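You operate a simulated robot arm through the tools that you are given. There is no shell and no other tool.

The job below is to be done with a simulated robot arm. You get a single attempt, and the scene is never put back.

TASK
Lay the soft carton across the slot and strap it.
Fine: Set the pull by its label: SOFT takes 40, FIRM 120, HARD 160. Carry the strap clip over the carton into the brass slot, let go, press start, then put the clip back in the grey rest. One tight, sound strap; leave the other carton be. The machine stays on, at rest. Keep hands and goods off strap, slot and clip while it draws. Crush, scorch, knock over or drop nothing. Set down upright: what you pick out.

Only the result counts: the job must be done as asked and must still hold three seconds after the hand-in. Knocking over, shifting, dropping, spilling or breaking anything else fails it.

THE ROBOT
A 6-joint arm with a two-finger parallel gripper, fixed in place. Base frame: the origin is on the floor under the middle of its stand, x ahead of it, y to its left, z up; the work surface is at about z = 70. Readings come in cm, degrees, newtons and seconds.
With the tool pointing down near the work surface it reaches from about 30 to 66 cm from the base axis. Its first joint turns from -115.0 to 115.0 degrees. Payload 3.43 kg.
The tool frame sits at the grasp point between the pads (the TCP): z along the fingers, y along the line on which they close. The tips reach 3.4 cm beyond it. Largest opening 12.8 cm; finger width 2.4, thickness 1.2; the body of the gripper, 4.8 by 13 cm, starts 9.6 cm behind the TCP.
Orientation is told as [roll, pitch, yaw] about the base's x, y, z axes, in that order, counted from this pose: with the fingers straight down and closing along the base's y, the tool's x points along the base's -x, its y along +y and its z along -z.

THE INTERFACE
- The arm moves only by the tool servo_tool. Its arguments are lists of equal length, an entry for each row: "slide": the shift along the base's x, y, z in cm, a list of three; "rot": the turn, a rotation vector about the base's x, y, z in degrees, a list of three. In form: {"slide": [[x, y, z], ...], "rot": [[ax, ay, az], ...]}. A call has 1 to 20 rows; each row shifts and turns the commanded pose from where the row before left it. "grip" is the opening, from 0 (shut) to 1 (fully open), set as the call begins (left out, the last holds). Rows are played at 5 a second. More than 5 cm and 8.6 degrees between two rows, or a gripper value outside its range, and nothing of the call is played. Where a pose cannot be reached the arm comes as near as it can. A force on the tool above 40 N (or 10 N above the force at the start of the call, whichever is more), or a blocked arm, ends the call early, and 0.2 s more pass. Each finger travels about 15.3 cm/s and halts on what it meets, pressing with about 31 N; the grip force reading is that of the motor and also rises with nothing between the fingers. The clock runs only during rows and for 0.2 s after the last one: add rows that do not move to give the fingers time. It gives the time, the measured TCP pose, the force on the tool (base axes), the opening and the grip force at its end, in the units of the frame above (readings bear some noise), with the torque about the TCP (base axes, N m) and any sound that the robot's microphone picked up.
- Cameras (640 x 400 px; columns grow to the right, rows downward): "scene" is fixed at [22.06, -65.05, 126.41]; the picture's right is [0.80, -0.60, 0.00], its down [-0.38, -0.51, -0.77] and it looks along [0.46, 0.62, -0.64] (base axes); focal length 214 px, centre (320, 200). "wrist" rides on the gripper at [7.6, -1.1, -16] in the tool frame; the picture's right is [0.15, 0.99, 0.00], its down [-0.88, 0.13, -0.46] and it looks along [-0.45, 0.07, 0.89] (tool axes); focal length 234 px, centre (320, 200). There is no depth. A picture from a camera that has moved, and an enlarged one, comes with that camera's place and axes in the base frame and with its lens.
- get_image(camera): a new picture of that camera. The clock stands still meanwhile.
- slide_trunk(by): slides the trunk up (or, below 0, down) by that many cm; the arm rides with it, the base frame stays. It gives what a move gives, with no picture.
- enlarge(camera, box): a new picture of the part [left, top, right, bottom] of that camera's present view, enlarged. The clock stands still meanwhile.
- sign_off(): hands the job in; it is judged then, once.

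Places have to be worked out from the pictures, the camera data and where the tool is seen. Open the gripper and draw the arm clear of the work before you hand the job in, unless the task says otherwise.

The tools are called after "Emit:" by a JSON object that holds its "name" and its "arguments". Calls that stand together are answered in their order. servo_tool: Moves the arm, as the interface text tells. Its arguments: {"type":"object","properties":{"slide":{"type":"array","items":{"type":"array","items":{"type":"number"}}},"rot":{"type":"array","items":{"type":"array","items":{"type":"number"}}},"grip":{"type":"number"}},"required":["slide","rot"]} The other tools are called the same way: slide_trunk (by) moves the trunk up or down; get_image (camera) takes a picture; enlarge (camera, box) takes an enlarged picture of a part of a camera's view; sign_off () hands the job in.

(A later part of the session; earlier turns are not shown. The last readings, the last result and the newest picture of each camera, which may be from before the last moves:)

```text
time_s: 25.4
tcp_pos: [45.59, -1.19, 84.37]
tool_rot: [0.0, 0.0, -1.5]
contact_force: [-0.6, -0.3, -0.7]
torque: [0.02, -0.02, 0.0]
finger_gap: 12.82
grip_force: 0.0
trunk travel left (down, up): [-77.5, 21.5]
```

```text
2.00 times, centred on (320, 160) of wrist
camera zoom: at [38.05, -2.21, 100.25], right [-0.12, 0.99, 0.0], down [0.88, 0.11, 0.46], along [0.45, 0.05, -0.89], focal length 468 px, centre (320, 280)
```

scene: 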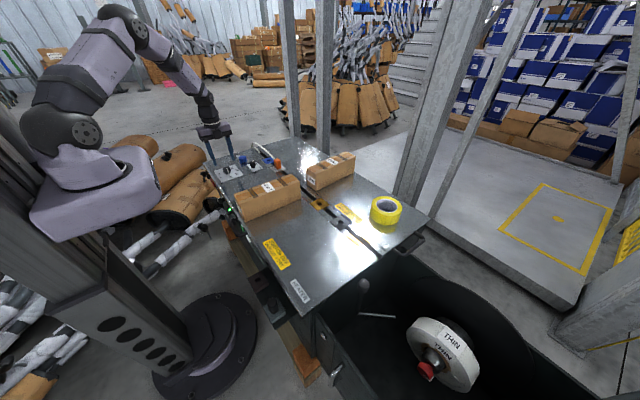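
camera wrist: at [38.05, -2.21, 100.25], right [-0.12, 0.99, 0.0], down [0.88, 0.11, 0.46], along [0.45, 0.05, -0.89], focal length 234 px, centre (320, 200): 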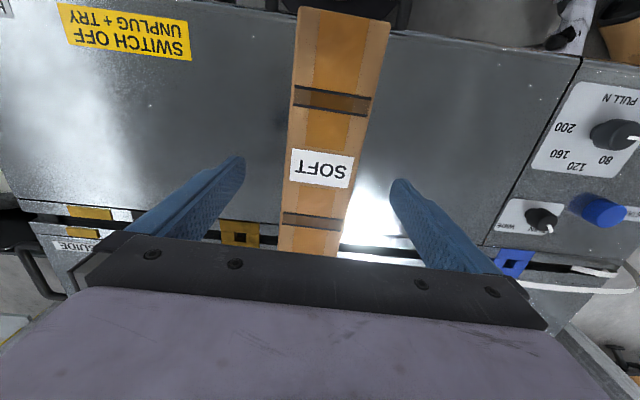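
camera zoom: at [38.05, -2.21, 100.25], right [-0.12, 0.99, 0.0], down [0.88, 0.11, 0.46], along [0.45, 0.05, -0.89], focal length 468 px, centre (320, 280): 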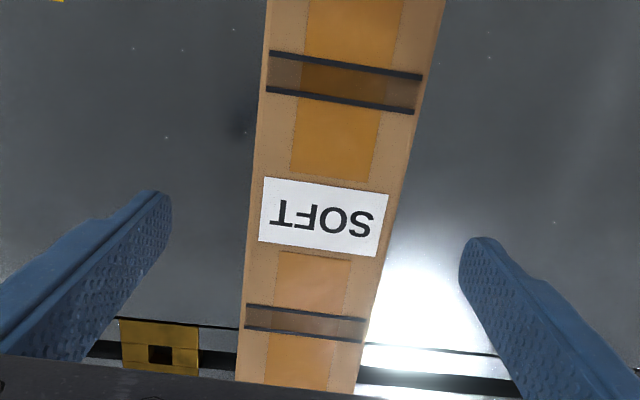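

The carton is centred between the fingers (centre y about −1.2, width about 6.8). I descend to TCP z about 75.

Emit:
{"name": "servo_tool", "arguments": {"slide": [[0, 0, -1.5], [0, 0, -1.5], [0, 0, -1.5], [0, 0, -1.5], [0, 0, -1.5], [0, 0, -1.5], [0, 0, -0.3]], "rot": [[0, 0, 0], [0, 0, 0], [0, 0, 0], [0, 0, 0], [0, 0, 0], [0, 0, 0], [0, 0, 0]]}}

Emit:
{"name": "servo_tool", "arguments": {"slide": [[0, 0, 0], [0, 0, 0], [0, 0, 0]], "rot": [[0, 0, 0], [0, 0, 0], [0, 0, 0]], "grip": 0.56}}

Emit:
{"name": "get_image", "arguments": {"camera": "wrist"}}

```text
time_s: 27.0
tcp_pos: [45.42, -1.2, 74.7]
tool_rot: [0.0, 0.0, -1.5]
contact_force: [-0.1, 0.4, -0.8]
torque: [0.0, -0.03, 0.04]
finger_gap: 12.83
grip_force: 0.1
trunk travel left (down, up): [-77.5, 21.5]
```

```text
time_s: 27.8
tcp_pos: [45.49, -1.09, 74.87]
tool_rot: [0.0, 0.0, -1.6]
contact_force: [0.4, -1.3, 0.2]
torque: [0.0, 0.0, 0.03]
finger_gap: 7.15
grip_force: 0.0
trunk travel left (down, up): [-77.5, 21.5]
```

```text
taken
camera wrist: at [37.89, -2.17, 90.86], right [-0.12, 0.99, 0.0], down [0.88, 0.11, 0.46], along [0.45, 0.05, -0.89], focal length 234 px, centre (320, 200)
```

wrist: 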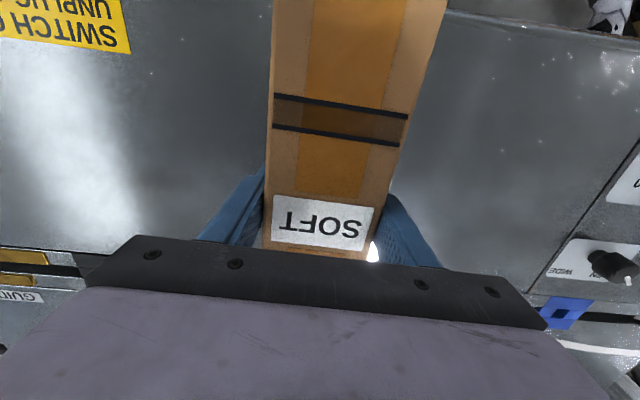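

At a gap of 7.15 cm there is still no contact. I close in small steps to find the walls gently.

Emit:
{"name": "servo_tool", "arguments": {"slide": [[0, 0, 0], [0, 0, 0], [0, 0, 0]], "rot": [[0, 0, 0], [0, 0, 0], [0, 0, 0]], "grip": 0.53}}

Emit:
{"name": "servo_tool", "arguments": {"slide": [[0, 0, 0], [0, 0, 0], [0, 0, 0]], "rot": [[0, 0, 0], [0, 0, 0], [0, 0, 0]], "grip": 0.515}}

```text
time_s: 28.6
tcp_pos: [45.49, -1.17, 74.77]
tool_rot: [0.0, -0.1, -1.5]
contact_force: [0.3, 0.6, 1.9]
torque: [0.04, 0.11, -0.11]
finger_gap: 6.99
grip_force: 31.5
trunk travel left (down, up): [-77.5, 21.5]
```

```text
time_s: 29.4
tcp_pos: [45.3, -1.21, 74.81]
tool_rot: [0.1, 0.0, -1.5]
contact_force: [-0.4, 0.4, 1.6]
torque: [0.03, 0.07, -0.15]
finger_gap: 6.98
grip_force: 30.7
trunk travel left (down, up): [-77.5, 21.5]
```

The carton is held at a gap of 6.98 cm with about 31 N and no crushing sign. I lift slowly by a few centimetres to feel the weight.

Emit:
{"name": "servo_tool", "arguments": {"slide": [[0, 0, 0.5], [0, 0, 0.7], [0, 0, 0.8], [0, 0, 1], [0, 0, 1], [0, 0, 0]], "rot": [[0, 0, 0], [0, 0, 0], [0, 0, 0], [0, 0, 0], [0, 0, 0], [0, 0, 0]]}}

Emit:
{"name": "enlarge", "arguments": {"camera": "scene", "box": [200, 120, 360, 230]}}

```text
time_s: 30.8
tcp_pos: [45.38, -1.15, 78.98]
tool_rot: [-0.1, 0.0, -1.5]
contact_force: [0.0, -0.1, -3.0]
torque: [-0.02, 0.02, -0.03]
finger_gap: 6.95
grip_force: 31.1
trunk travel left (down, up): [-77.5, 21.5]
```

```text
3.64 times, centred on (280, 175) of scene
camera zoom: at [22.06, -65.05, 126.41], right [0.8, -0.6, 0.0], down [-0.38, -0.51, -0.77], along [0.46, 0.62, -0.64], focal length 780 px, centre (466, 291)
```

zoom: 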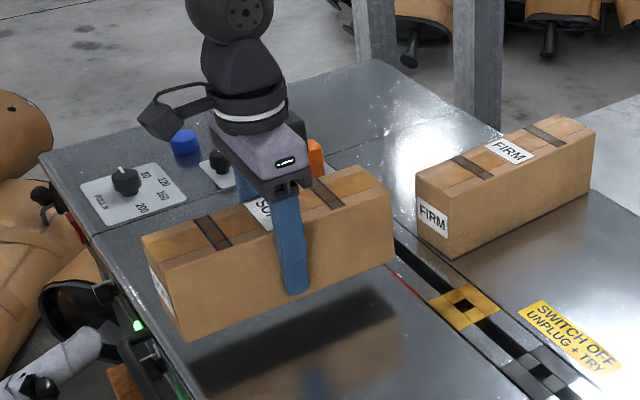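

The carton hangs level, weighing about 3 N. I lift a little more, move +y first to pass clear of FIRM, then +x until its middle is over the slot at x 61, y about 8.4.

Emit:
{"name": "servo_tool", "arguments": {"slide": [[0, 0, 0.7], [0, 0.8, 0.8], [0, 1.5, 0], [0, 1.9, 0], [0, 1.9, 0], [0, 1.9, 0], [0, 1.5, 0], [0.6, 0, 0], [1.2, 0, 0], [1.9, 0, 0], [2, 0, 0], [2, 0, 0], [2, 0, 0], [2, 0, 0], [1.9, 0, 0], [1.2, 0, 0], [0.8, 0, 0], [0, 0, 0]], "rot": [[0, 0, 0], [0, 0, 0.5], [0, 0, 0.5], [0, 0, 0.5], [0, 0, 0], [0, 0, 0], [0, 0, 0], [0, 0, 0], [0, 0, 0], [0, 0, 0], [0, 0, 0], [0, 0, 0], [0, 0, 0], [0, 0, 0], [0, 0, 0], [0, 0, 0], [0, 0, 0], [0, 0, 0]]}}

Emit:
{"name": "get_image", "arguments": {"camera": "wrist"}}

Emit:
{"name": "enlarge", "arguments": {"camera": "scene", "box": [220, 110, 380, 220]}}

```text
time_s: 34.6
tcp_pos: [61.18, 8.12, 80.31]
tool_rot: [0.0, 0.0, 0.0]
contact_force: [0.0, 0.7, -2.3]
torque: [0.01, -0.02, 0.01]
finger_gap: 6.96
grip_force: 31.1
trunk travel left (down, up): [-77.5, 21.5]
```

```text
taken
camera wrist: at [53.61, 7.04, 96.38], right [-0.15, 0.99, 0.0], down [0.88, 0.13, 0.46], along [0.45, 0.07, -0.89], focal length 234 px, centre (320, 200)
```

wrist: 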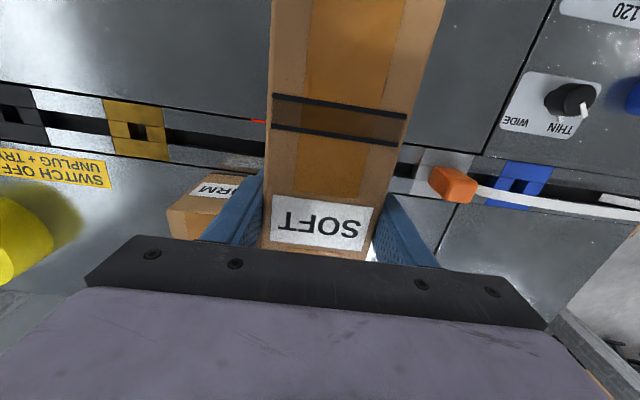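

```text
3.64 times, centred on (300, 165) of scene
camera zoom: at [22.06, -65.05, 126.41], right [0.8, -0.6, 0.0], down [-0.38, -0.51, -0.77], along [0.46, 0.62, -0.64], focal length 780 px, centre (393, 327)
```

zoom: 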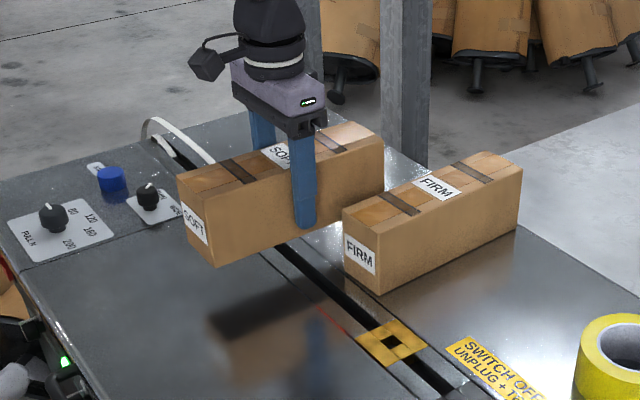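

The carton hangs over the slot, clear of FIRM and the clip. I check the gaps and the red glow's end before setting it down.

Emit:
{"name": "enlarge", "arguments": {"camera": "wrist", "box": [160, 80, 280, 250]}}

Emit:
{"name": "enlarge", "arguments": {"camera": "scene", "box": [280, 160, 340, 205]}}

Emit:
{"name": "enlarge", "arguments": {"camera": "wrist", "box": [380, 120, 560, 240]}}

```text
2.35 times, centred on (220, 165) of wrist
camera zoom: at [53.61, 7.04, 96.38], right [-0.15, 0.99, 0.0], down [0.88, 0.13, 0.46], along [0.45, 0.07, -0.89], focal length 551 px, centre (555, 282)
```

zoom: 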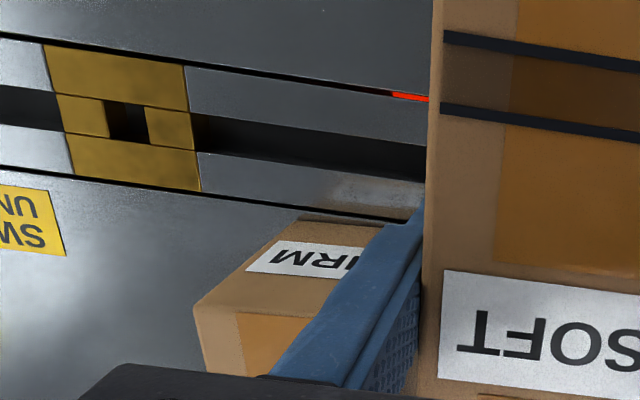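

```text
8.89 times, centred on (310, 182) of scene
camera zoom: at [22.06, -65.05, 126.41], right [0.8, -0.6, 0.0], down [-0.38, -0.51, -0.77], along [0.46, 0.62, -0.64], focal length 1906 px, centre (409, 356)
```

zoom: 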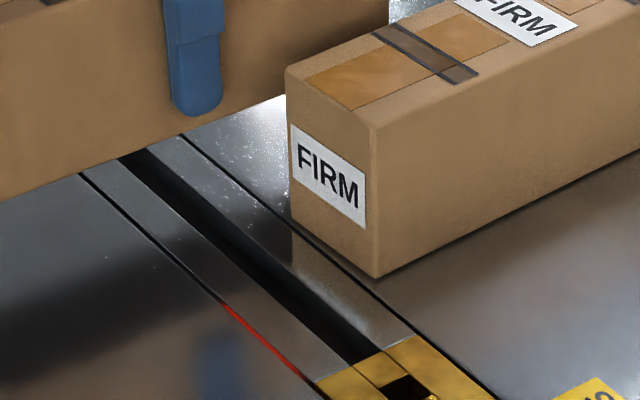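

```text
3.33 times, centred on (470, 180) of wrist
camera zoom: at [53.61, 7.04, 96.38], right [-0.15, 0.99, 0.0], down [0.88, 0.13, 0.46], along [0.45, 0.07, -0.89], focal length 781 px, centre (-180, 267)
```

zoom: 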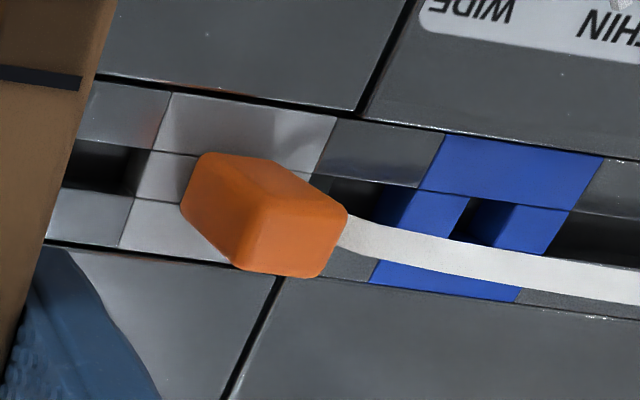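

The glow comes from the weld head some 5 cm below the deck around y −4 to 4; FIRM bars that spot, so y about 8.2 between the brass slot and the clip rest is the free place. I lower the carton gently toward the deck.

Emit:
{"name": "servo_tool", "arguments": {"slide": [[0, 0, -0.8], [0, 0, -1], [0, 0, -1], [0, 0, -1], [0, 0, -0.7], [0, 0, -0.4], [0, 0, -0.2], [0, 0, -0.1], [0, 0, 0]], "rot": [[0, 0, 0], [0, 0, 0], [0, 0, 0], [0, 0, 0], [0, 0, 0], [0, 0, 0], [0, 0, 0], [0, 0, 0], [0, 0, 0]]}}

```text
time_s: 36.6
tcp_pos: [61.02, 8.31, 75.27]
tool_rot: [0.0, 0.0, 0.0]
contact_force: [-0.3, 0.0, -3.0]
torque: [0.01, 0.01, -0.01]
finger_gap: 6.99
grip_force: 31.3
trunk travel left (down, up): [-77.5, 21.5]
```

Still hanging freely (−3 N), with about 0.4 cm to go. I lower in tenths and watch the vertical force.

Emit:
{"name": "servo_tool", "arguments": {"slide": [[0, 0, -0.1], [0, 0, -0.1], [0, 0, -0.1], [0, 0, 0]], "rot": [[0, 0, 0], [0, 0, 0], [0, 0, 0], [0, 0, 0]]}}

Emit:
{"name": "servo_tool", "arguments": {"slide": [[0, 0, -0.1], [0, 0, 0]], "rot": [[0, 0, 0], [0, 0, 0]]}}

```text
time_s: 37.6
tcp_pos: [61.15, 8.35, 74.94]
tool_rot: [0.1, 0.0, -0.1]
contact_force: [0.1, 0.2, -2.5]
torque: [0.02, -0.04, -0.02]
finger_gap: 6.95
grip_force: 30.8
trunk travel left (down, up): [-77.5, 21.5]
```

```text
time_s: 38.2
tcp_pos: [61.09, 8.31, 74.9]
tool_rot: [0.1, -0.1, -0.1]
contact_force: [2.5, 2.1, 4.0]
torque: [-0.1, 0.69, -0.15]
finger_gap: 6.97
grip_force: 30.8
trunk travel left (down, up): [-77.5, 21.5]
```

The vertical force turned to +4 N, so the carton now rests on the deck. I open the fingers slightly and check.

Emit:
{"name": "servo_tool", "arguments": {"slide": [[0, 0, 0.02], [0, 0, 0], [0, 0, 0]], "rot": [[0, 0, 0], [0, 0, 0], [0, 0, 0]], "grip": 0.66}}

Emit:
{"name": "get_image", "arguments": {"camera": "wrist"}}

Emit:
{"name": "enlarge", "arguments": {"camera": "scene", "box": [220, 110, 380, 220]}}

```text
time_s: 39.0
tcp_pos: [61.04, 8.41, 74.8]
tool_rot: [0.1, 0.0, 0.0]
contact_force: [0.3, -0.2, 0.4]
torque: [0.01, 0.02, 0.01]
finger_gap: 8.47
grip_force: 0.1
trunk travel left (down, up): [-77.5, 21.5]
```

```text
taken
camera wrist: at [53.51, 7.19, 90.8], right [-0.15, 0.99, 0.0], down [0.88, 0.13, 0.46], along [0.45, 0.07, -0.89], focal length 234 px, centre (320, 200)
```

wrist: 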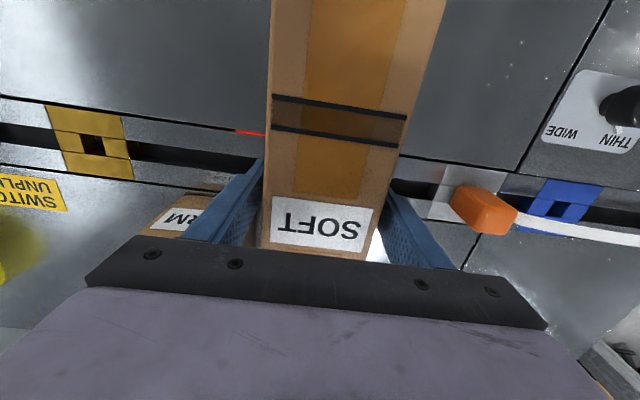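

```text
3.64 times, centred on (300, 165) of scene
camera zoom: at [22.06, -65.05, 126.41], right [0.8, -0.6, 0.0], down [-0.38, -0.51, -0.77], along [0.46, 0.62, -0.64], focal length 780 px, centre (393, 327)
```

zoom: 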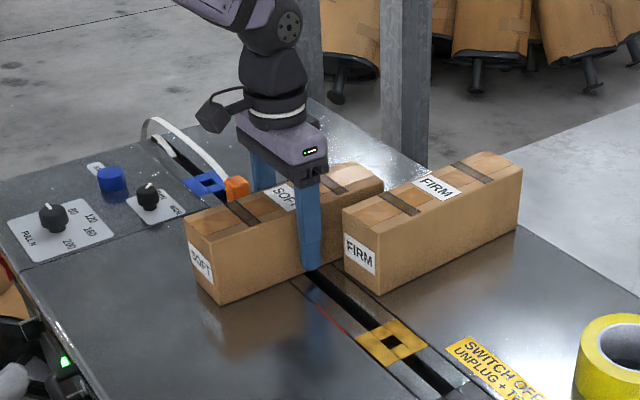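

The carton stands free on the deck across the slot. I rise straight up, then shift toward the clip to measure it.

Emit:
{"name": "servo_tool", "arguments": {"slide": [[0, 0, 1], [0, 0, 1.5], [0, 0, 2], [0, 0, 2.5], [0, 0, 3], [0, 0, 3], [0, 0, 3], [0, 0, 3], [-0.5, 2.8, 0], [-0.5, 2.8, 0], [-0.5, 2.8, 0], [-0.5, 2.8, 0], [-0.5, 2.8, 0], [0, 0, 0]], "rot": [[0, 0, 0], [0, 0, 0], [0, 0, 0], [0, 0, 0], [0, 0, 0], [0, 0, 0], [0, 0, 0], [0, 0, 0], [0, 0, 0], [0, 0, 0], [0, 0, 0], [0, 0, 0], [0, 0, 0], [0, 0, 0]]}}

Emit:
{"name": "get_image", "arguments": {"camera": "wrist"}}

Emit:
{"name": "enlarge", "arguments": {"camera": "scene", "box": [220, 110, 380, 220]}}

```text
time_s: 42.0
tcp_pos: [58.48, 22.18, 93.88]
tool_rot: [0.0, 0.0, -0.1]
contact_force: [0.3, 0.1, 0.6]
torque: [0.01, -0.01, -0.04]
finger_gap: 8.44
grip_force: 0.0
trunk travel left (down, up): [-77.5, 21.5]
```

```text
taken
camera wrist: at [50.98, 21.09, 109.86], right [-0.15, 0.99, 0.0], down [0.88, 0.13, 0.46], along [0.45, 0.07, -0.89], focal length 234 px, centre (320, 200)
```

wrist: 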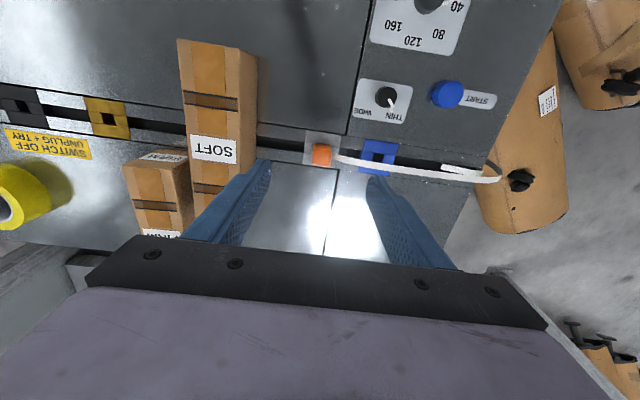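

```text
3.64 times, centred on (300, 165) of scene
camera zoom: at [22.06, -65.05, 126.41], right [0.8, -0.6, 0.0], down [-0.38, -0.51, -0.77], along [0.46, 0.62, -0.64], focal length 780 px, centre (393, 327)
```

zoom: 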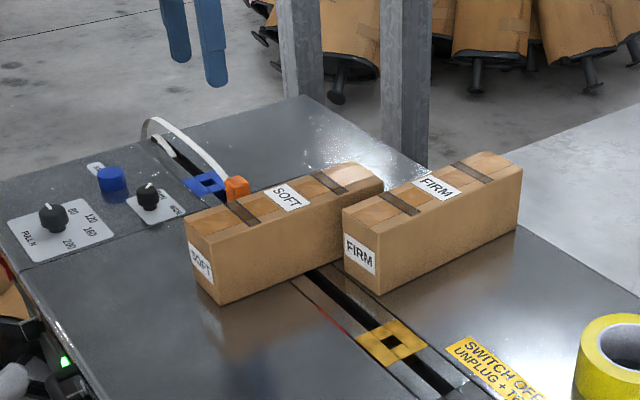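

I enlarge the clip, rest and strap to find the clip's size and place.

Emit:
{"name": "enlarge", "arguments": {"camera": "wrist", "box": [280, 110, 400, 190]}}

Emit:
{"name": "enlarge", "arguments": {"camera": "wrist", "box": [380, 110, 520, 200]}}

Emit:
{"name": "enlarge", "arguments": {"camera": "wrist", "box": [60, 80, 180, 160]}}

```text
5.00 times, centred on (340, 150) of wrist
camera zoom: at [50.98, 21.09, 109.86], right [-0.15, 0.99, 0.0], down [0.88, 0.13, 0.46], along [0.45, 0.07, -0.89], focal length 1171 px, centre (220, 450)
```

zoom: 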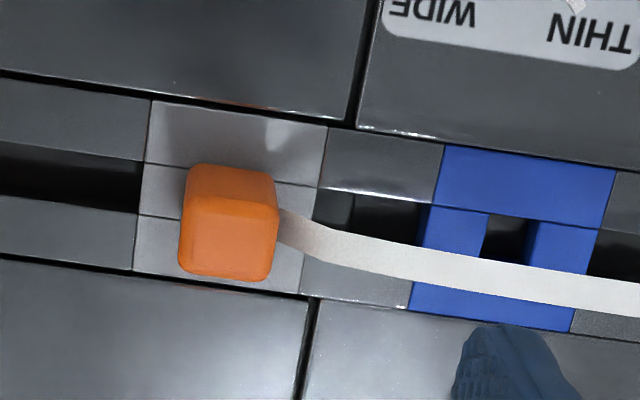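

```text
4.44 times, centred on (450, 155) of wrist
camera zoom: at [50.98, 21.09, 109.86], right [-0.15, 0.99, 0.0], down [0.88, 0.13, 0.46], along [0.45, 0.07, -0.89], focal length 1041 px, centre (-258, 400)
```

zoom: 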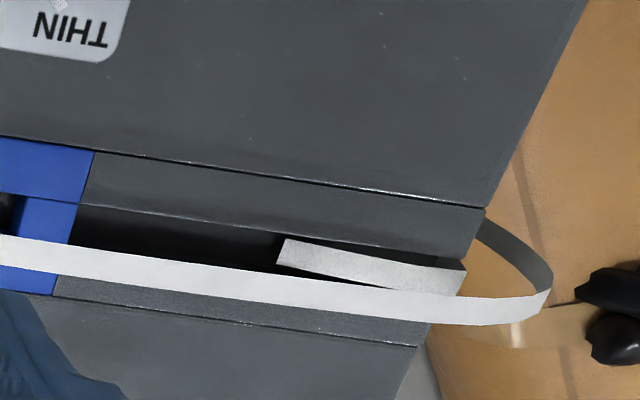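

```text
5.00 times, centred on (120, 120) of wrist
camera zoom: at [50.98, 21.09, 109.86], right [-0.15, 0.99, 0.0], down [0.88, 0.13, 0.46], along [0.45, 0.07, -0.89], focal length 1171 px, centre (1320, 600)
```

zoom: 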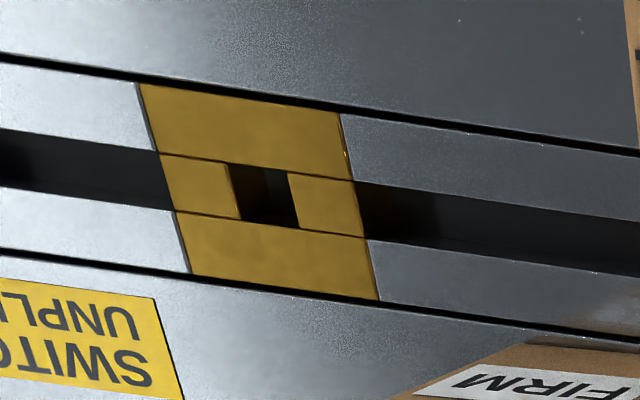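

The clip is a block of about 2.1 (x) by 3 (y) by 4.5 cm, centred near (61.6, 23.0), with the strap leaving on its +y side; rail centre is x 61.5 and the brass hole is near (61.6, −12). I turn to yaw +90 so the fingers close along x, and move over the clip.

Emit:
{"name": "servo_tool", "arguments": {"slide": [[0.26, 0.07, -0.8], [0.26, 0.07, -0.8], [0.26, 0.07, -0.8], [0.26, 0.07, -0.8], [0.26, 0.07, -0.8], [0.26, 0.07, -0.8], [0.26, 0.07, -0.8], [0.26, 0.07, -0.8], [0.26, 0.07, -0.8], [0.26, 0.07, -0.8], [0.26, 0.07, -0.8], [0.26, 0.07, -0.8], [0, 0, 0]], "rot": [[0, 0, 7.5], [0, 0, 7.5], [0, 0, 7.5], [0, 0, 7.5], [0, 0, 7.5], [0, 0, 7.5], [0, 0, 7.5], [0, 0, 7.5], [0, 0, 7.5], [0, 0, 7.5], [0, 0, 7.5], [0, 0, 7.5], [0, 0, 0]], "grip": 0.45}}

Emit:
{"name": "get_image", "arguments": {"camera": "wrist"}}

Emit:
{"name": "enlarge", "arguments": {"camera": "scene", "box": [220, 90, 340, 200]}}

```text
time_s: 44.8
tcp_pos: [61.69, 23.22, 84.28]
tool_rot: [0.0, 0.0, 90.1]
contact_force: [-0.4, -0.5, -0.3]
torque: [-0.02, 0.0, -0.02]
finger_gap: 5.75
grip_force: 0.0
trunk travel left (down, up): [-77.5, 21.5]
```

```text
taken
camera wrist: at [62.96, 15.55, 100.28], right [-0.99, -0.15, 0.0], down [-0.13, 0.88, 0.46], along [-0.07, 0.45, -0.89], focal length 234 px, centre (320, 200)
```

wrist: 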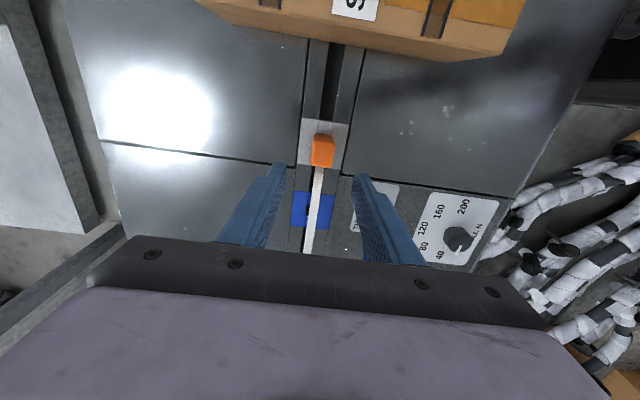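

```text
3.64 times, centred on (280, 145) of scene
camera zoom: at [22.06, -65.05, 126.41], right [0.8, -0.6, 0.0], down [-0.38, -0.51, -0.77], along [0.46, 0.62, -0.64], focal length 780 px, centre (466, 400)
```

zoom: 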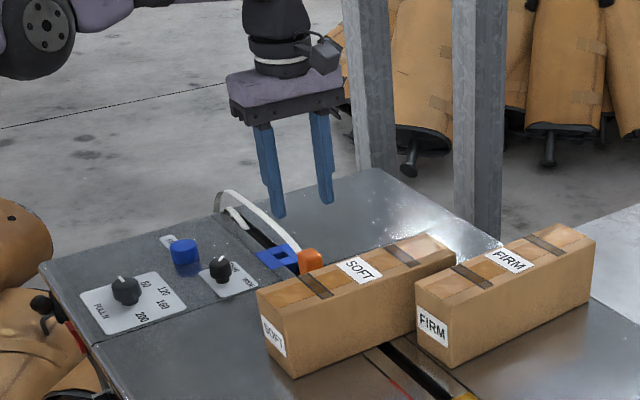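

Emit:
{"name": "enlarge", "arguments": {"camera": "wrist", "box": [260, 90, 390, 230]}}

```text
2.86 times, centred on (325, 160) of wrist
camera zoom: at [62.96, 15.55, 100.28], right [-0.99, -0.15, 0.0], down [-0.13, 0.88, 0.46], along [-0.07, 0.45, -0.89], focal length 669 px, centre (306, 314)
```

zoom: 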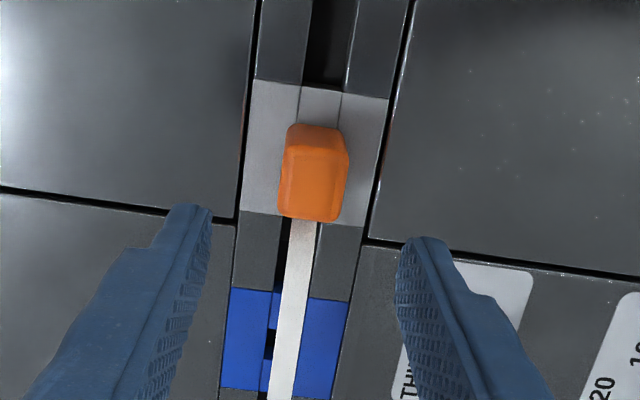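

The clip centre comes out at about (61.5, 22.9), 2.3 cm wide in x. I recentre and lower in two stages with the fingers 5.7 cm apart.

Emit:
{"name": "servo_tool", "arguments": {"slide": [[-0.17, -0.27, -1], [0, 0, -1.5], [0, 0, -1.5], [0, 0, -1.5], [0, 0, -1], [0, 0, -0.5], [0, 0, 0]], "rot": [[0, 0, 0], [0, 0, 0], [0, 0, 0], [0, 0, 0], [0, 0, 0], [0, 0, 0], [0, 0, 0]]}}

Emit:
{"name": "enlarge", "arguments": {"camera": "wrist", "box": [250, 110, 390, 230]}}

Emit:
{"name": "enlarge", "arguments": {"camera": "scene", "box": [240, 110, 320, 180]}}

```text
time_s: 46.4
tcp_pos: [61.48, 22.82, 77.15]
tool_rot: [0.0, 0.0, 90.0]
contact_force: [-0.1, -0.3, 1.4]
torque: [0.05, 0.01, -0.01]
finger_gap: 5.75
grip_force: 0.1
trunk travel left (down, up): [-77.5, 21.5]
```

```text
3.33 times, centred on (320, 170) of wrist
camera zoom: at [62.64, 15.24, 93.17], right [-0.99, -0.15, 0.0], down [-0.13, 0.88, 0.46], along [-0.07, 0.45, -0.89], focal length 781 px, centre (320, 300)
```

zoom: 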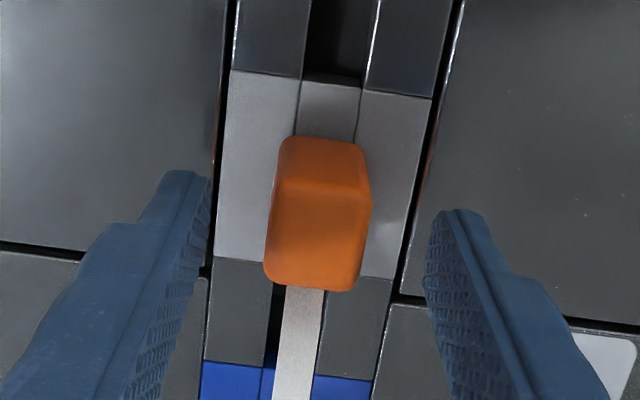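

```text
5.71 times, centred on (280, 145) of scene
camera zoom: at [22.06, -65.05, 126.41], right [0.8, -0.6, 0.0], down [-0.38, -0.51, -0.77], along [0.46, 0.62, -0.64], focal length 1226 px, centre (549, 514)
```

zoom: 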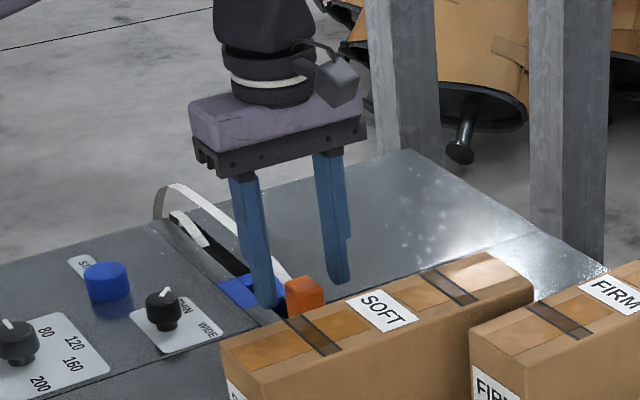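

The clip is centred between the fingers. I lower another 2.9 cm, then close on it.

Emit:
{"name": "servo_tool", "arguments": {"slide": [[0, 0.05, -1], [0, 0, -1], [0, 0, -0.6], [0, 0, -0.3], [0, 0, 0]], "rot": [[0, 0, 0], [0, 0, 0], [0, 0, 0], [0, 0, 0], [0, 0, 0]]}}

Emit:
{"name": "servo_tool", "arguments": {"slide": [[0, 0, 0], [0, 0, 0], [0, 0, 0]], "rot": [[0, 0, 0], [0, 0, 0], [0, 0, 0]], "grip": 0.1}}

Emit:
{"name": "enlarge", "arguments": {"camera": "wrist", "box": [250, 110, 390, 260]}}

```text
time_s: 47.6
tcp_pos: [60.98, 22.69, 74.37]
tool_rot: [0.0, -0.1, 90.0]
contact_force: [0.0, -0.9, -0.5]
torque: [0.03, 0.01, 0.01]
finger_gap: 5.75
grip_force: 0.0
out of reach, approached as far as the arm can: row 2
trunk travel left (down, up): [-77.5, 21.5]
```

```text
time_s: 48.4
tcp_pos: [61.3, 22.65, 74.56]
tool_rot: [-0.3, -0.1, 89.9]
contact_force: [12.8, -0.2, 2.7]
torque: [0.0, -0.58, -0.07]
finger_gap: 2.49
grip_force: 30.9
trunk travel left (down, up): [-77.5, 21.5]
```

```text
2.67 times, centred on (320, 185) of wrist
camera zoom: at [62.39, 15.0, 90.42], right [-0.99, -0.15, 0.0], down [-0.13, 0.88, 0.46], along [-0.06, 0.45, -0.89], focal length 624 px, centre (320, 240)
```

zoom: 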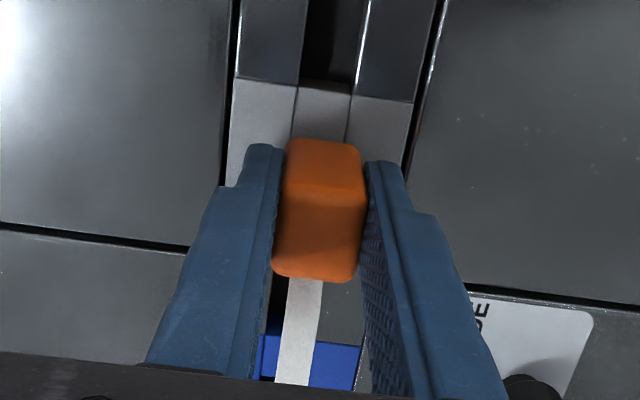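

The arm ran just short of reach at this height (x 61.0 instead of 61.5), yet the clip is held at 2.49 cm. I lift slowly straight up, which also brings the pose back into reach, and watch the forces.

Emit:
{"name": "servo_tool", "arguments": {"slide": [[0, 0, 0.4], [0, 0, 0.4], [0, 0, 0.5], [0, 0, 0.6], [0, 0, 0.6], [0, 0, 0]], "rot": [[0, 0, 0], [0, 0, 0], [0, 0, 0], [0, 0, 0], [0, 0, 0], [0, 0, 0]]}}

Emit:
{"name": "enlarge", "arguments": {"camera": "scene", "box": [230, 100, 320, 180]}}

Emit:
{"name": "enlarge", "arguments": {"camera": "wrist", "box": [250, 80, 390, 260]}}

```text
time_s: 49.8
tcp_pos: [61.06, 22.9, 76.98]
tool_rot: [0.0, 0.0, 90.1]
contact_force: [0.1, 0.6, -0.1]
torque: [0.0, -0.04, -0.01]
finger_gap: 2.49
grip_force: 30.4
trunk travel left (down, up): [-77.5, 21.5]
```

```text
5.00 times, centred on (275, 140) of scene
camera zoom: at [22.06, -65.05, 126.41], right [0.8, -0.6, 0.0], down [-0.38, -0.51, -0.77], along [0.46, 0.62, -0.64], focal length 1072 px, centre (545, 500)
```

zoom: 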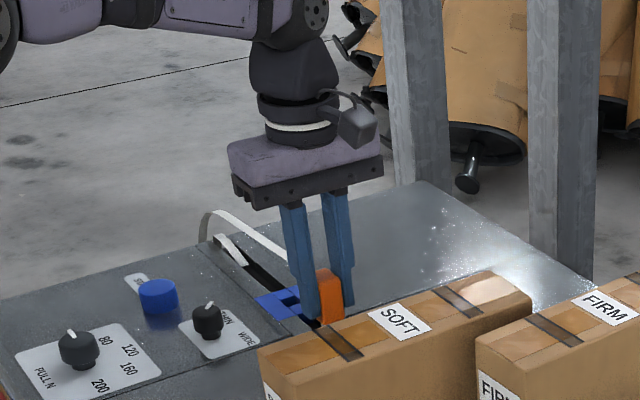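

```text
2.22 times, centred on (320, 170) of wrist
camera zoom: at [62.37, 15.22, 92.87], right [-0.99, -0.15, 0.0], down [-0.13, 0.88, 0.46], along [-0.07, 0.45, -0.89], focal length 520 px, centre (320, 267)
```

zoom: 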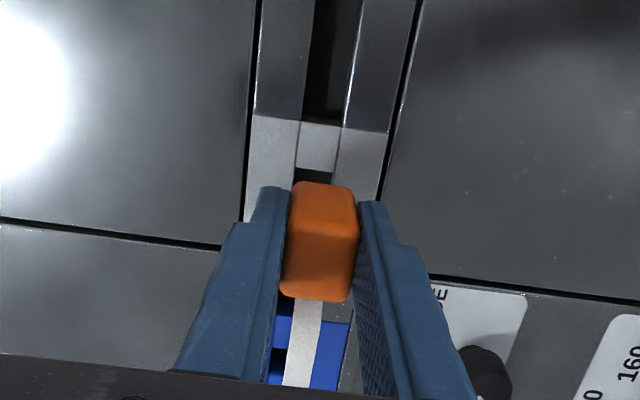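

The clip came free of the rest with no load. I lift on to z about 90 so it clears the carton top (79.4), and look at its underside.

Emit:
{"name": "servo_tool", "arguments": {"slide": [[0, 0, 0.8], [0.05, 0, 1.2], [0.05, 0, 1.5], [0.05, 0, 1.8], [0.05, 0, 2], [0.05, 0, 2], [0, 0, 2], [0, 0, 1.7], [0, 0, 0]], "rot": [[0, 0, 0], [0, 0, 0], [0, 0, 0], [0, 0, 0], [0, 0, 0], [0, 0, 0], [0, 0, 0], [0, 0, 0], [0, 0, 0]]}}

Emit:
{"name": "enlarge", "arguments": {"camera": "scene", "box": [230, 80, 330, 180]}}

Emit:
{"name": "get_image", "arguments": {"camera": "wrist"}}

```text
time_s: 51.8
tcp_pos: [61.54, 22.79, 89.8]
tool_rot: [-0.1, 0.1, 90.0]
contact_force: [0.3, 0.1, -0.3]
torque: [0.03, 0.03, 0.0]
finger_gap: 2.48
grip_force: 30.9
trunk travel left (down, up): [-77.5, 21.5]
```

```text
4.00 times, centred on (280, 130) of scene
camera zoom: at [22.06, -65.05, 126.41], right [0.8, -0.6, 0.0], down [-0.38, -0.51, -0.77], along [0.46, 0.62, -0.64], focal length 858 px, centre (480, 480)
```

zoom: 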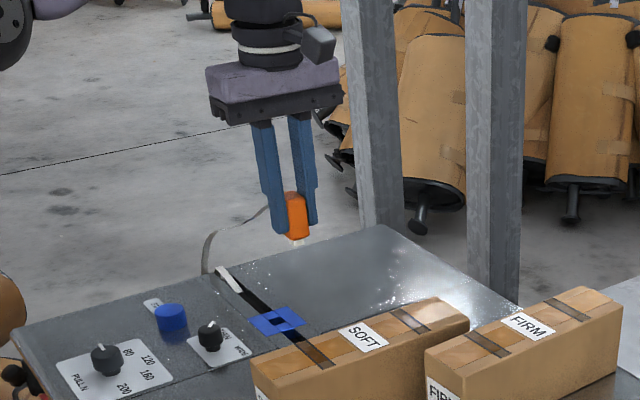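

```text
taken
camera wrist: at [62.75, 15.22, 105.72], right [-0.99, -0.15, 0.0], down [-0.13, 0.88, 0.46], along [-0.07, 0.45, -0.89], focal length 234 px, centre (320, 200)
```

wrist: 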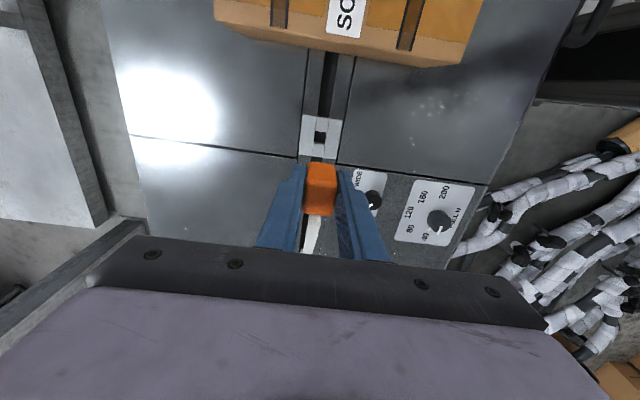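

The rest's hole is now open to view, so I enlarge it for its exact place, and the clip's underside too.

Emit:
{"name": "enlarge", "arguments": {"camera": "wrist", "box": [270, 90, 370, 230]}}

Emit:
{"name": "enlarge", "arguments": {"camera": "scene", "box": [280, 115, 330, 150]}}

```text
2.86 times, centred on (320, 160) of wrist
camera zoom: at [62.75, 15.22, 105.72], right [-0.99, -0.15, 0.0], down [-0.13, 0.88, 0.46], along [-0.07, 0.45, -0.89], focal length 669 px, centre (320, 314)
```

zoom: 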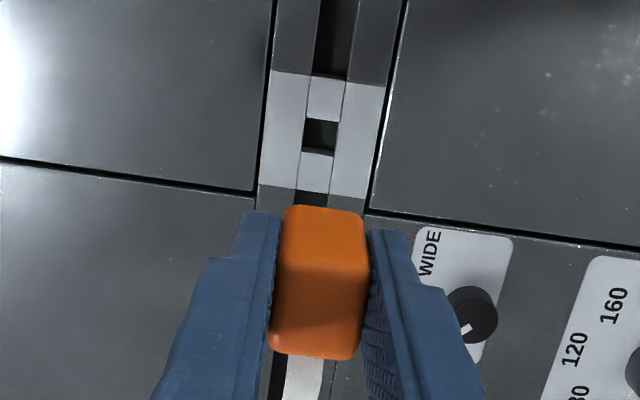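

```text
11.43 times, centred on (305, 132) of scene
camera zoom: at [22.06, -65.05, 126.41], right [0.8, -0.6, 0.0], down [-0.38, -0.51, -0.77], along [0.46, 0.62, -0.64], focal length 2451 px, centre (491, 971)
```

zoom: 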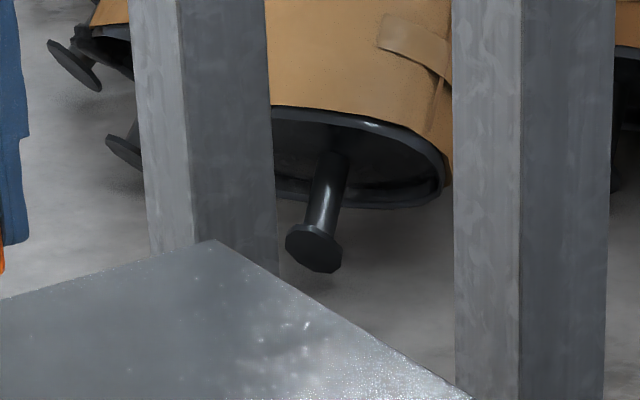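

The rest's hole lies at about (61.4, 22.9). I enlarge the clip itself in the scene view to see its underside.

Emit:
{"name": "enlarge", "arguments": {"camera": "scene", "box": [255, 115, 295, 150]}}

```text
11.43 times, centred on (275, 132) of scene
camera zoom: at [22.06, -65.05, 126.41], right [0.8, -0.6, 0.0], down [-0.38, -0.51, -0.77], along [0.46, 0.62, -0.64], focal length 2451 px, centre (834, 971)
```

zoom: 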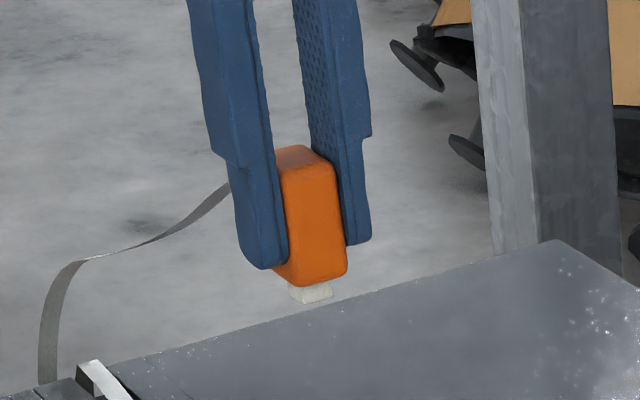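

The clip has a short tongue about 1 cm long under it. I carry the clip in −y over the carton at z 90, first half of the way.

Emit:
{"name": "servo_tool", "arguments": {"slide": [[0, -0.6, 0], [0, -1.2, 0], [0, -1.8, 0], [0, -2, 0], [0, -2, 0], [0, -2, 0], [0, -2, 0], [0, -2, 0], [0, -2, 0], [0, -2, 0], [0, -1.4, 0], [0, 0, 0]], "rot": [[0, 0, 0], [0, 0, 0], [0, 0, 0], [0, 0, 0], [0, 0, 0], [0, 0, 0], [0, 0, 0], [0, 0, 0], [0, 0, 0], [0, 0, 0], [0, 0, 0], [0, 0, 0]]}}

Emit:
{"name": "enlarge", "arguments": {"camera": "scene", "box": [230, 80, 390, 220]}}

```text
time_s: 54.4
tcp_pos: [61.42, 3.81, 90.01]
tool_rot: [0.0, 0.0, 90.0]
contact_force: [0.6, -0.4, -0.7]
torque: [-0.03, 0.0, -0.04]
finger_gap: 2.49
grip_force: 30.6
trunk travel left (down, up): [-77.5, 21.5]
```

```text
2.86 times, centred on (310, 150) of scene
camera zoom: at [22.06, -65.05, 126.41], right [0.8, -0.6, 0.0], down [-0.38, -0.51, -0.77], along [0.46, 0.62, -0.64], focal length 613 px, centre (349, 343)
```

zoom: 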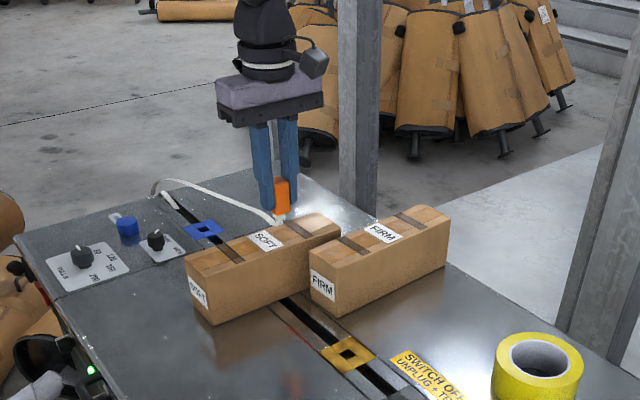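

The strap trails over the carton without pull. I carry on to y about −12.2, above the brass slot.

Emit:
{"name": "servo_tool", "arguments": {"slide": [[0, -1, 0], [0, -1.8, 0], [0, -2, 0], [0, -2, 0], [0, -2, 0], [0, -2, 0], [0, -2, 0], [0, -1.8, 0], [0, -1.4, 0], [0, 0, 0]], "rot": [[0, 0, 0], [0, 0, 0], [0, 0, 0], [0, 0, 0], [0, 0, 0], [0, 0, 0], [0, 0, 0], [0, 0, 0], [0, 0, 0], [0, 0, 0]]}}

Emit:
{"name": "get_image", "arguments": {"camera": "wrist"}}

Emit:
{"name": "enlarge", "arguments": {"camera": "scene", "box": [230, 80, 390, 220]}}

Emit:
{"name": "enlarge", "arguments": {"camera": "wrist", "box": [260, 70, 380, 230]}}

```text
time_s: 56.6
tcp_pos: [61.49, -12.27, 89.78]
tool_rot: [0.0, 0.0, 90.0]
contact_force: [1.3, 0.0, -1.2]
torque: [-0.02, 0.0, 0.0]
finger_gap: 2.46
grip_force: 30.1
trunk travel left (down, up): [-77.5, 21.5]
```

```text
taken
camera wrist: at [62.78, -19.93, 105.77], right [-0.99, -0.15, 0.0], down [-0.13, 0.88, 0.46], along [-0.07, 0.45, -0.89], focal length 234 px, centre (320, 200)
```

wrist: 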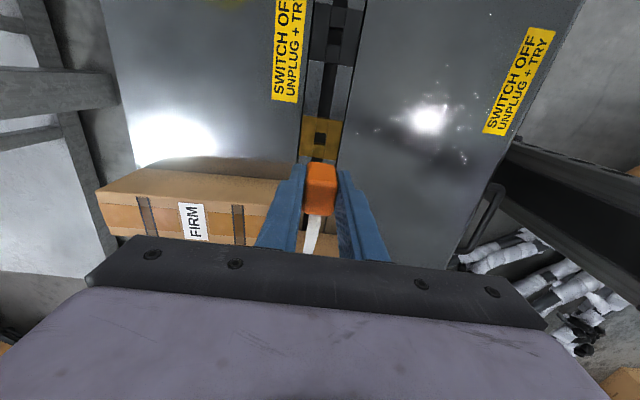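

```text
2.86 times, centred on (310, 150) of scene
camera zoom: at [22.06, -65.05, 126.41], right [0.8, -0.6, 0.0], down [-0.38, -0.51, -0.77], along [0.46, 0.62, -0.64], focal length 613 px, centre (349, 343)
```

zoom: 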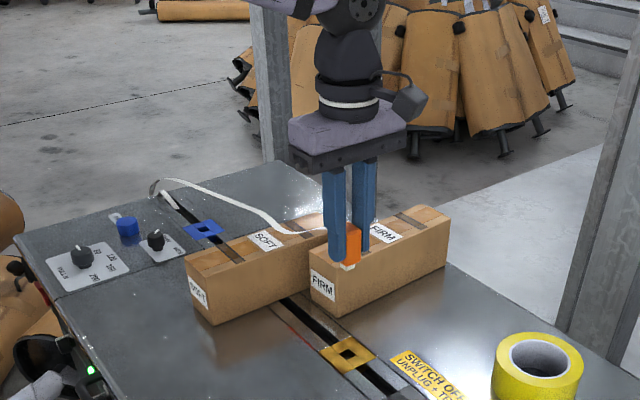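

```text
2.50 times, centred on (320, 150) of wrist
camera zoom: at [62.78, -19.93, 105.77], right [-0.99, -0.15, 0.0], down [-0.13, 0.88, 0.46], along [-0.07, 0.45, -0.89], focal length 585 px, centre (320, 325)
```

zoom: 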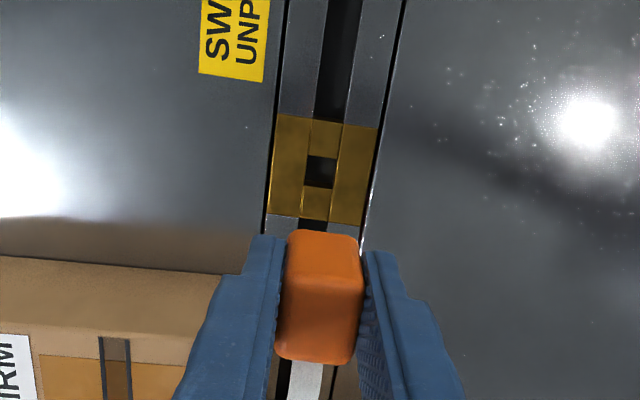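

The brass hole measures (61.5, −12.2), right under the clip within about 0.2 cm. I lower to TCP z 78 and check alignment from both cameras.

Emit:
{"name": "servo_tool", "arguments": {"slide": [[0, 0, -1], [0, 0, -1.6], [0, 0, -2], [0, 0, -2], [0, 0, -2], [0, 0, -1.6], [0, 0, -1], [0, 0, -0.6], [0, 0, 0]], "rot": [[0, 0, 0], [0, 0, 0], [0, 0, 0], [0, 0, 0], [0, 0, 0], [0, 0, 0], [0, 0, 0], [0, 0, 0], [0, 0, 0]]}}

Emit:
{"name": "enlarge", "arguments": {"camera": "scene", "box": [290, 165, 350, 210]}}

Emit:
{"name": "enlarge", "arguments": {"camera": "wrist", "box": [260, 80, 380, 240]}}

```text
time_s: 58.6
tcp_pos: [61.33, -12.18, 78.11]
tool_rot: [0.0, 0.1, 90.1]
contact_force: [-0.8, -0.4, -0.6]
torque: [0.01, -0.01, 0.02]
finger_gap: 2.48
grip_force: 31.0
trunk travel left (down, up): [-77.5, 21.5]
```

```text
8.89 times, centred on (320, 188) of scene
camera zoom: at [22.06, -65.05, 126.41], right [0.8, -0.6, 0.0], down [-0.38, -0.51, -0.77], along [0.46, 0.62, -0.64], focal length 1906 px, centre (320, 311)
```

zoom: 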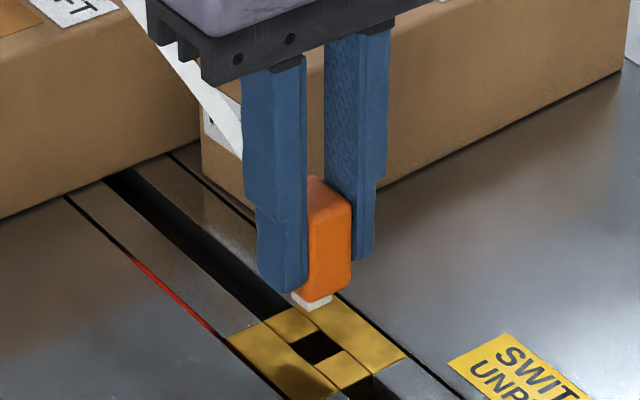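

```text
2.50 times, centred on (320, 160) of wrist
camera zoom: at [62.57, -19.84, 94.06], right [-0.99, -0.15, 0.0], down [-0.13, 0.88, 0.46], along [-0.07, 0.45, -0.89], focal length 585 px, centre (320, 300)
```

zoom: 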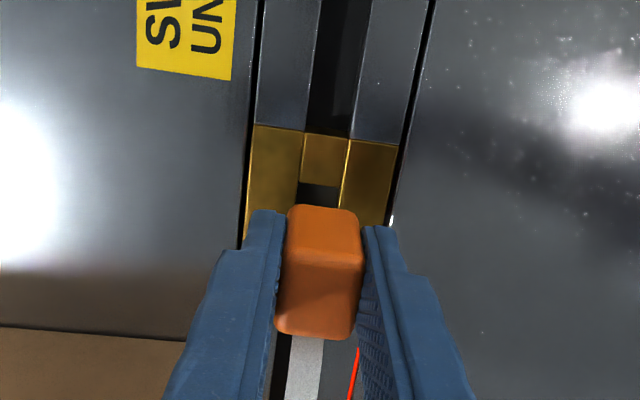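

Scene and wrist views together show the tongue about 0.1 short in x and 0.15–0.2 over in y. I correct by (+0.1, −0.15) and lower until the tongue is just above the hole.

Emit:
{"name": "servo_tool", "arguments": {"slide": [[0.1, -0.15, 0], [0, 0, -0.8], [0, 0, -0.7], [0, 0, -0.4], [0, 0, 0]], "rot": [[0, 0, 0], [0, 0, 0], [0, 0, 0], [0, 0, 0], [0, 0, 0]]}}

Emit:
{"name": "enlarge", "arguments": {"camera": "scene", "box": [300, 175, 340, 210]}}

Emit:
{"name": "enlarge", "arguments": {"camera": "wrist", "box": [260, 80, 380, 240]}}

```text
time_s: 59.8
tcp_pos: [61.5, -12.39, 76.2]
tool_rot: [0.1, 0.0, 90.1]
contact_force: [-0.6, 0.3, 0.2]
torque: [0.05, 0.03, 0.01]
finger_gap: 2.47
grip_force: 31.2
trunk travel left (down, up): [-77.5, 21.5]
```

```text
11.43 times, centred on (320, 192) of scene
camera zoom: at [22.06, -65.05, 126.41], right [0.8, -0.6, 0.0], down [-0.38, -0.51, -0.77], along [0.46, 0.62, -0.64], focal length 2451 px, centre (320, 286)
```

zoom: 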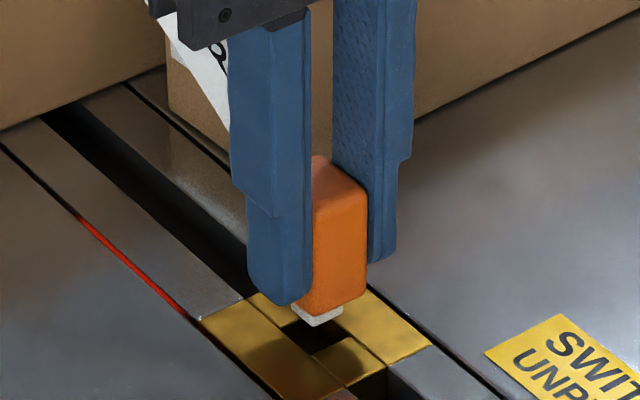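

```text
2.50 times, centred on (320, 160) of wrist
camera zoom: at [62.77, -19.99, 92.22], right [-0.99, -0.15, 0.0], down [-0.13, 0.88, 0.46], along [-0.07, 0.45, -0.89], focal length 585 px, centre (320, 300)
```

zoom: 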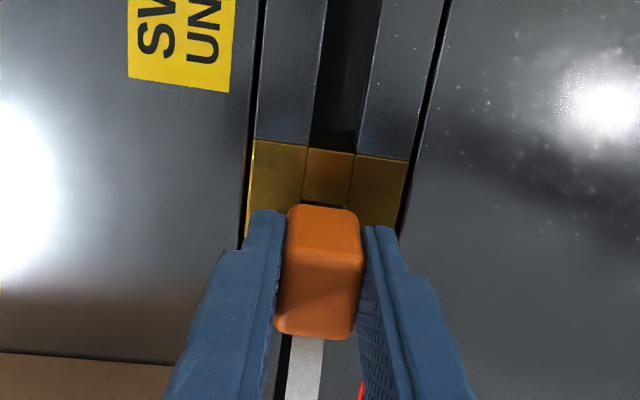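

Tongue and hole now line up within about 0.1 cm. I lower in small steps into the hole and watch the force.

Emit:
{"name": "servo_tool", "arguments": {"slide": [[0, 0, -0.3], [0, 0, -0.3], [0, 0, -0.3], [0, 0, 0]], "rot": [[0, 0, 0], [0, 0, 0], [0, 0, 0], [0, 0, 0]]}}

Emit:
{"name": "enlarge", "arguments": {"camera": "scene", "box": [300, 175, 340, 210]}}

```text
time_s: 60.8
tcp_pos: [61.62, -12.22, 75.46]
tool_rot: [0.0, 0.0, 90.0]
contact_force: [0.8, 0.7, -0.4]
torque: [-0.03, 0.01, 0.02]
finger_gap: 2.48
grip_force: 30.8
trunk travel left (down, up): [-77.5, 21.5]
```

```text
11.43 times, centred on (320, 192) of scene
camera zoom: at [22.06, -65.05, 126.41], right [0.8, -0.6, 0.0], down [-0.38, -0.51, -0.77], along [0.46, 0.62, -0.64], focal length 2451 px, centre (320, 286)
```

zoom: 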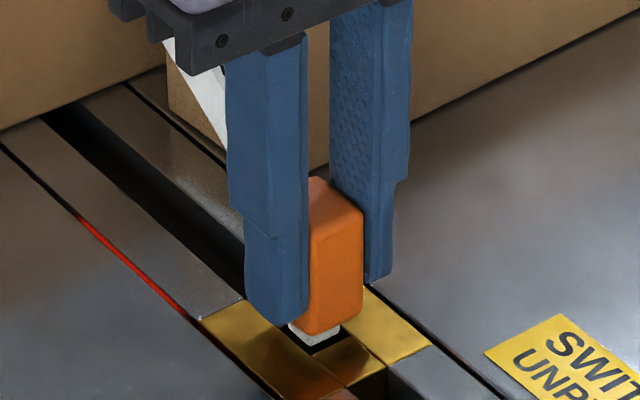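

No contact force and the tongue is entering the hole. I continue down in small steps.

Emit:
{"name": "servo_tool", "arguments": {"slide": [[0, 0, -0.25], [0, 0, -0.25], [0, 0, -0.2], [0, 0, 0]], "rot": [[0, 0, 0], [0, 0, 0], [0, 0, 0], [0, 0, 0]]}}

Emit:
{"name": "enlarge", "arguments": {"camera": "scene", "box": [300, 175, 340, 210]}}

```text
time_s: 61.8
tcp_pos: [61.51, -12.16, 74.63]
tool_rot: [0.0, 0.1, 90.0]
contact_force: [-0.2, 0.5, 0.4]
torque: [-0.03, 0.0, 0.02]
finger_gap: 2.47
grip_force: 30.8
trunk travel left (down, up): [-77.5, 21.5]
```

```text
11.43 times, centred on (320, 192) of scene
camera zoom: at [22.06, -65.05, 126.41], right [0.8, -0.6, 0.0], down [-0.38, -0.51, -0.77], along [0.46, 0.62, -0.64], focal length 2451 px, centre (320, 286)
```

zoom: 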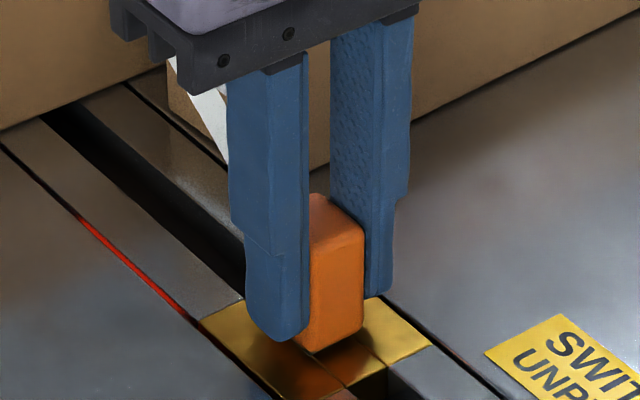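

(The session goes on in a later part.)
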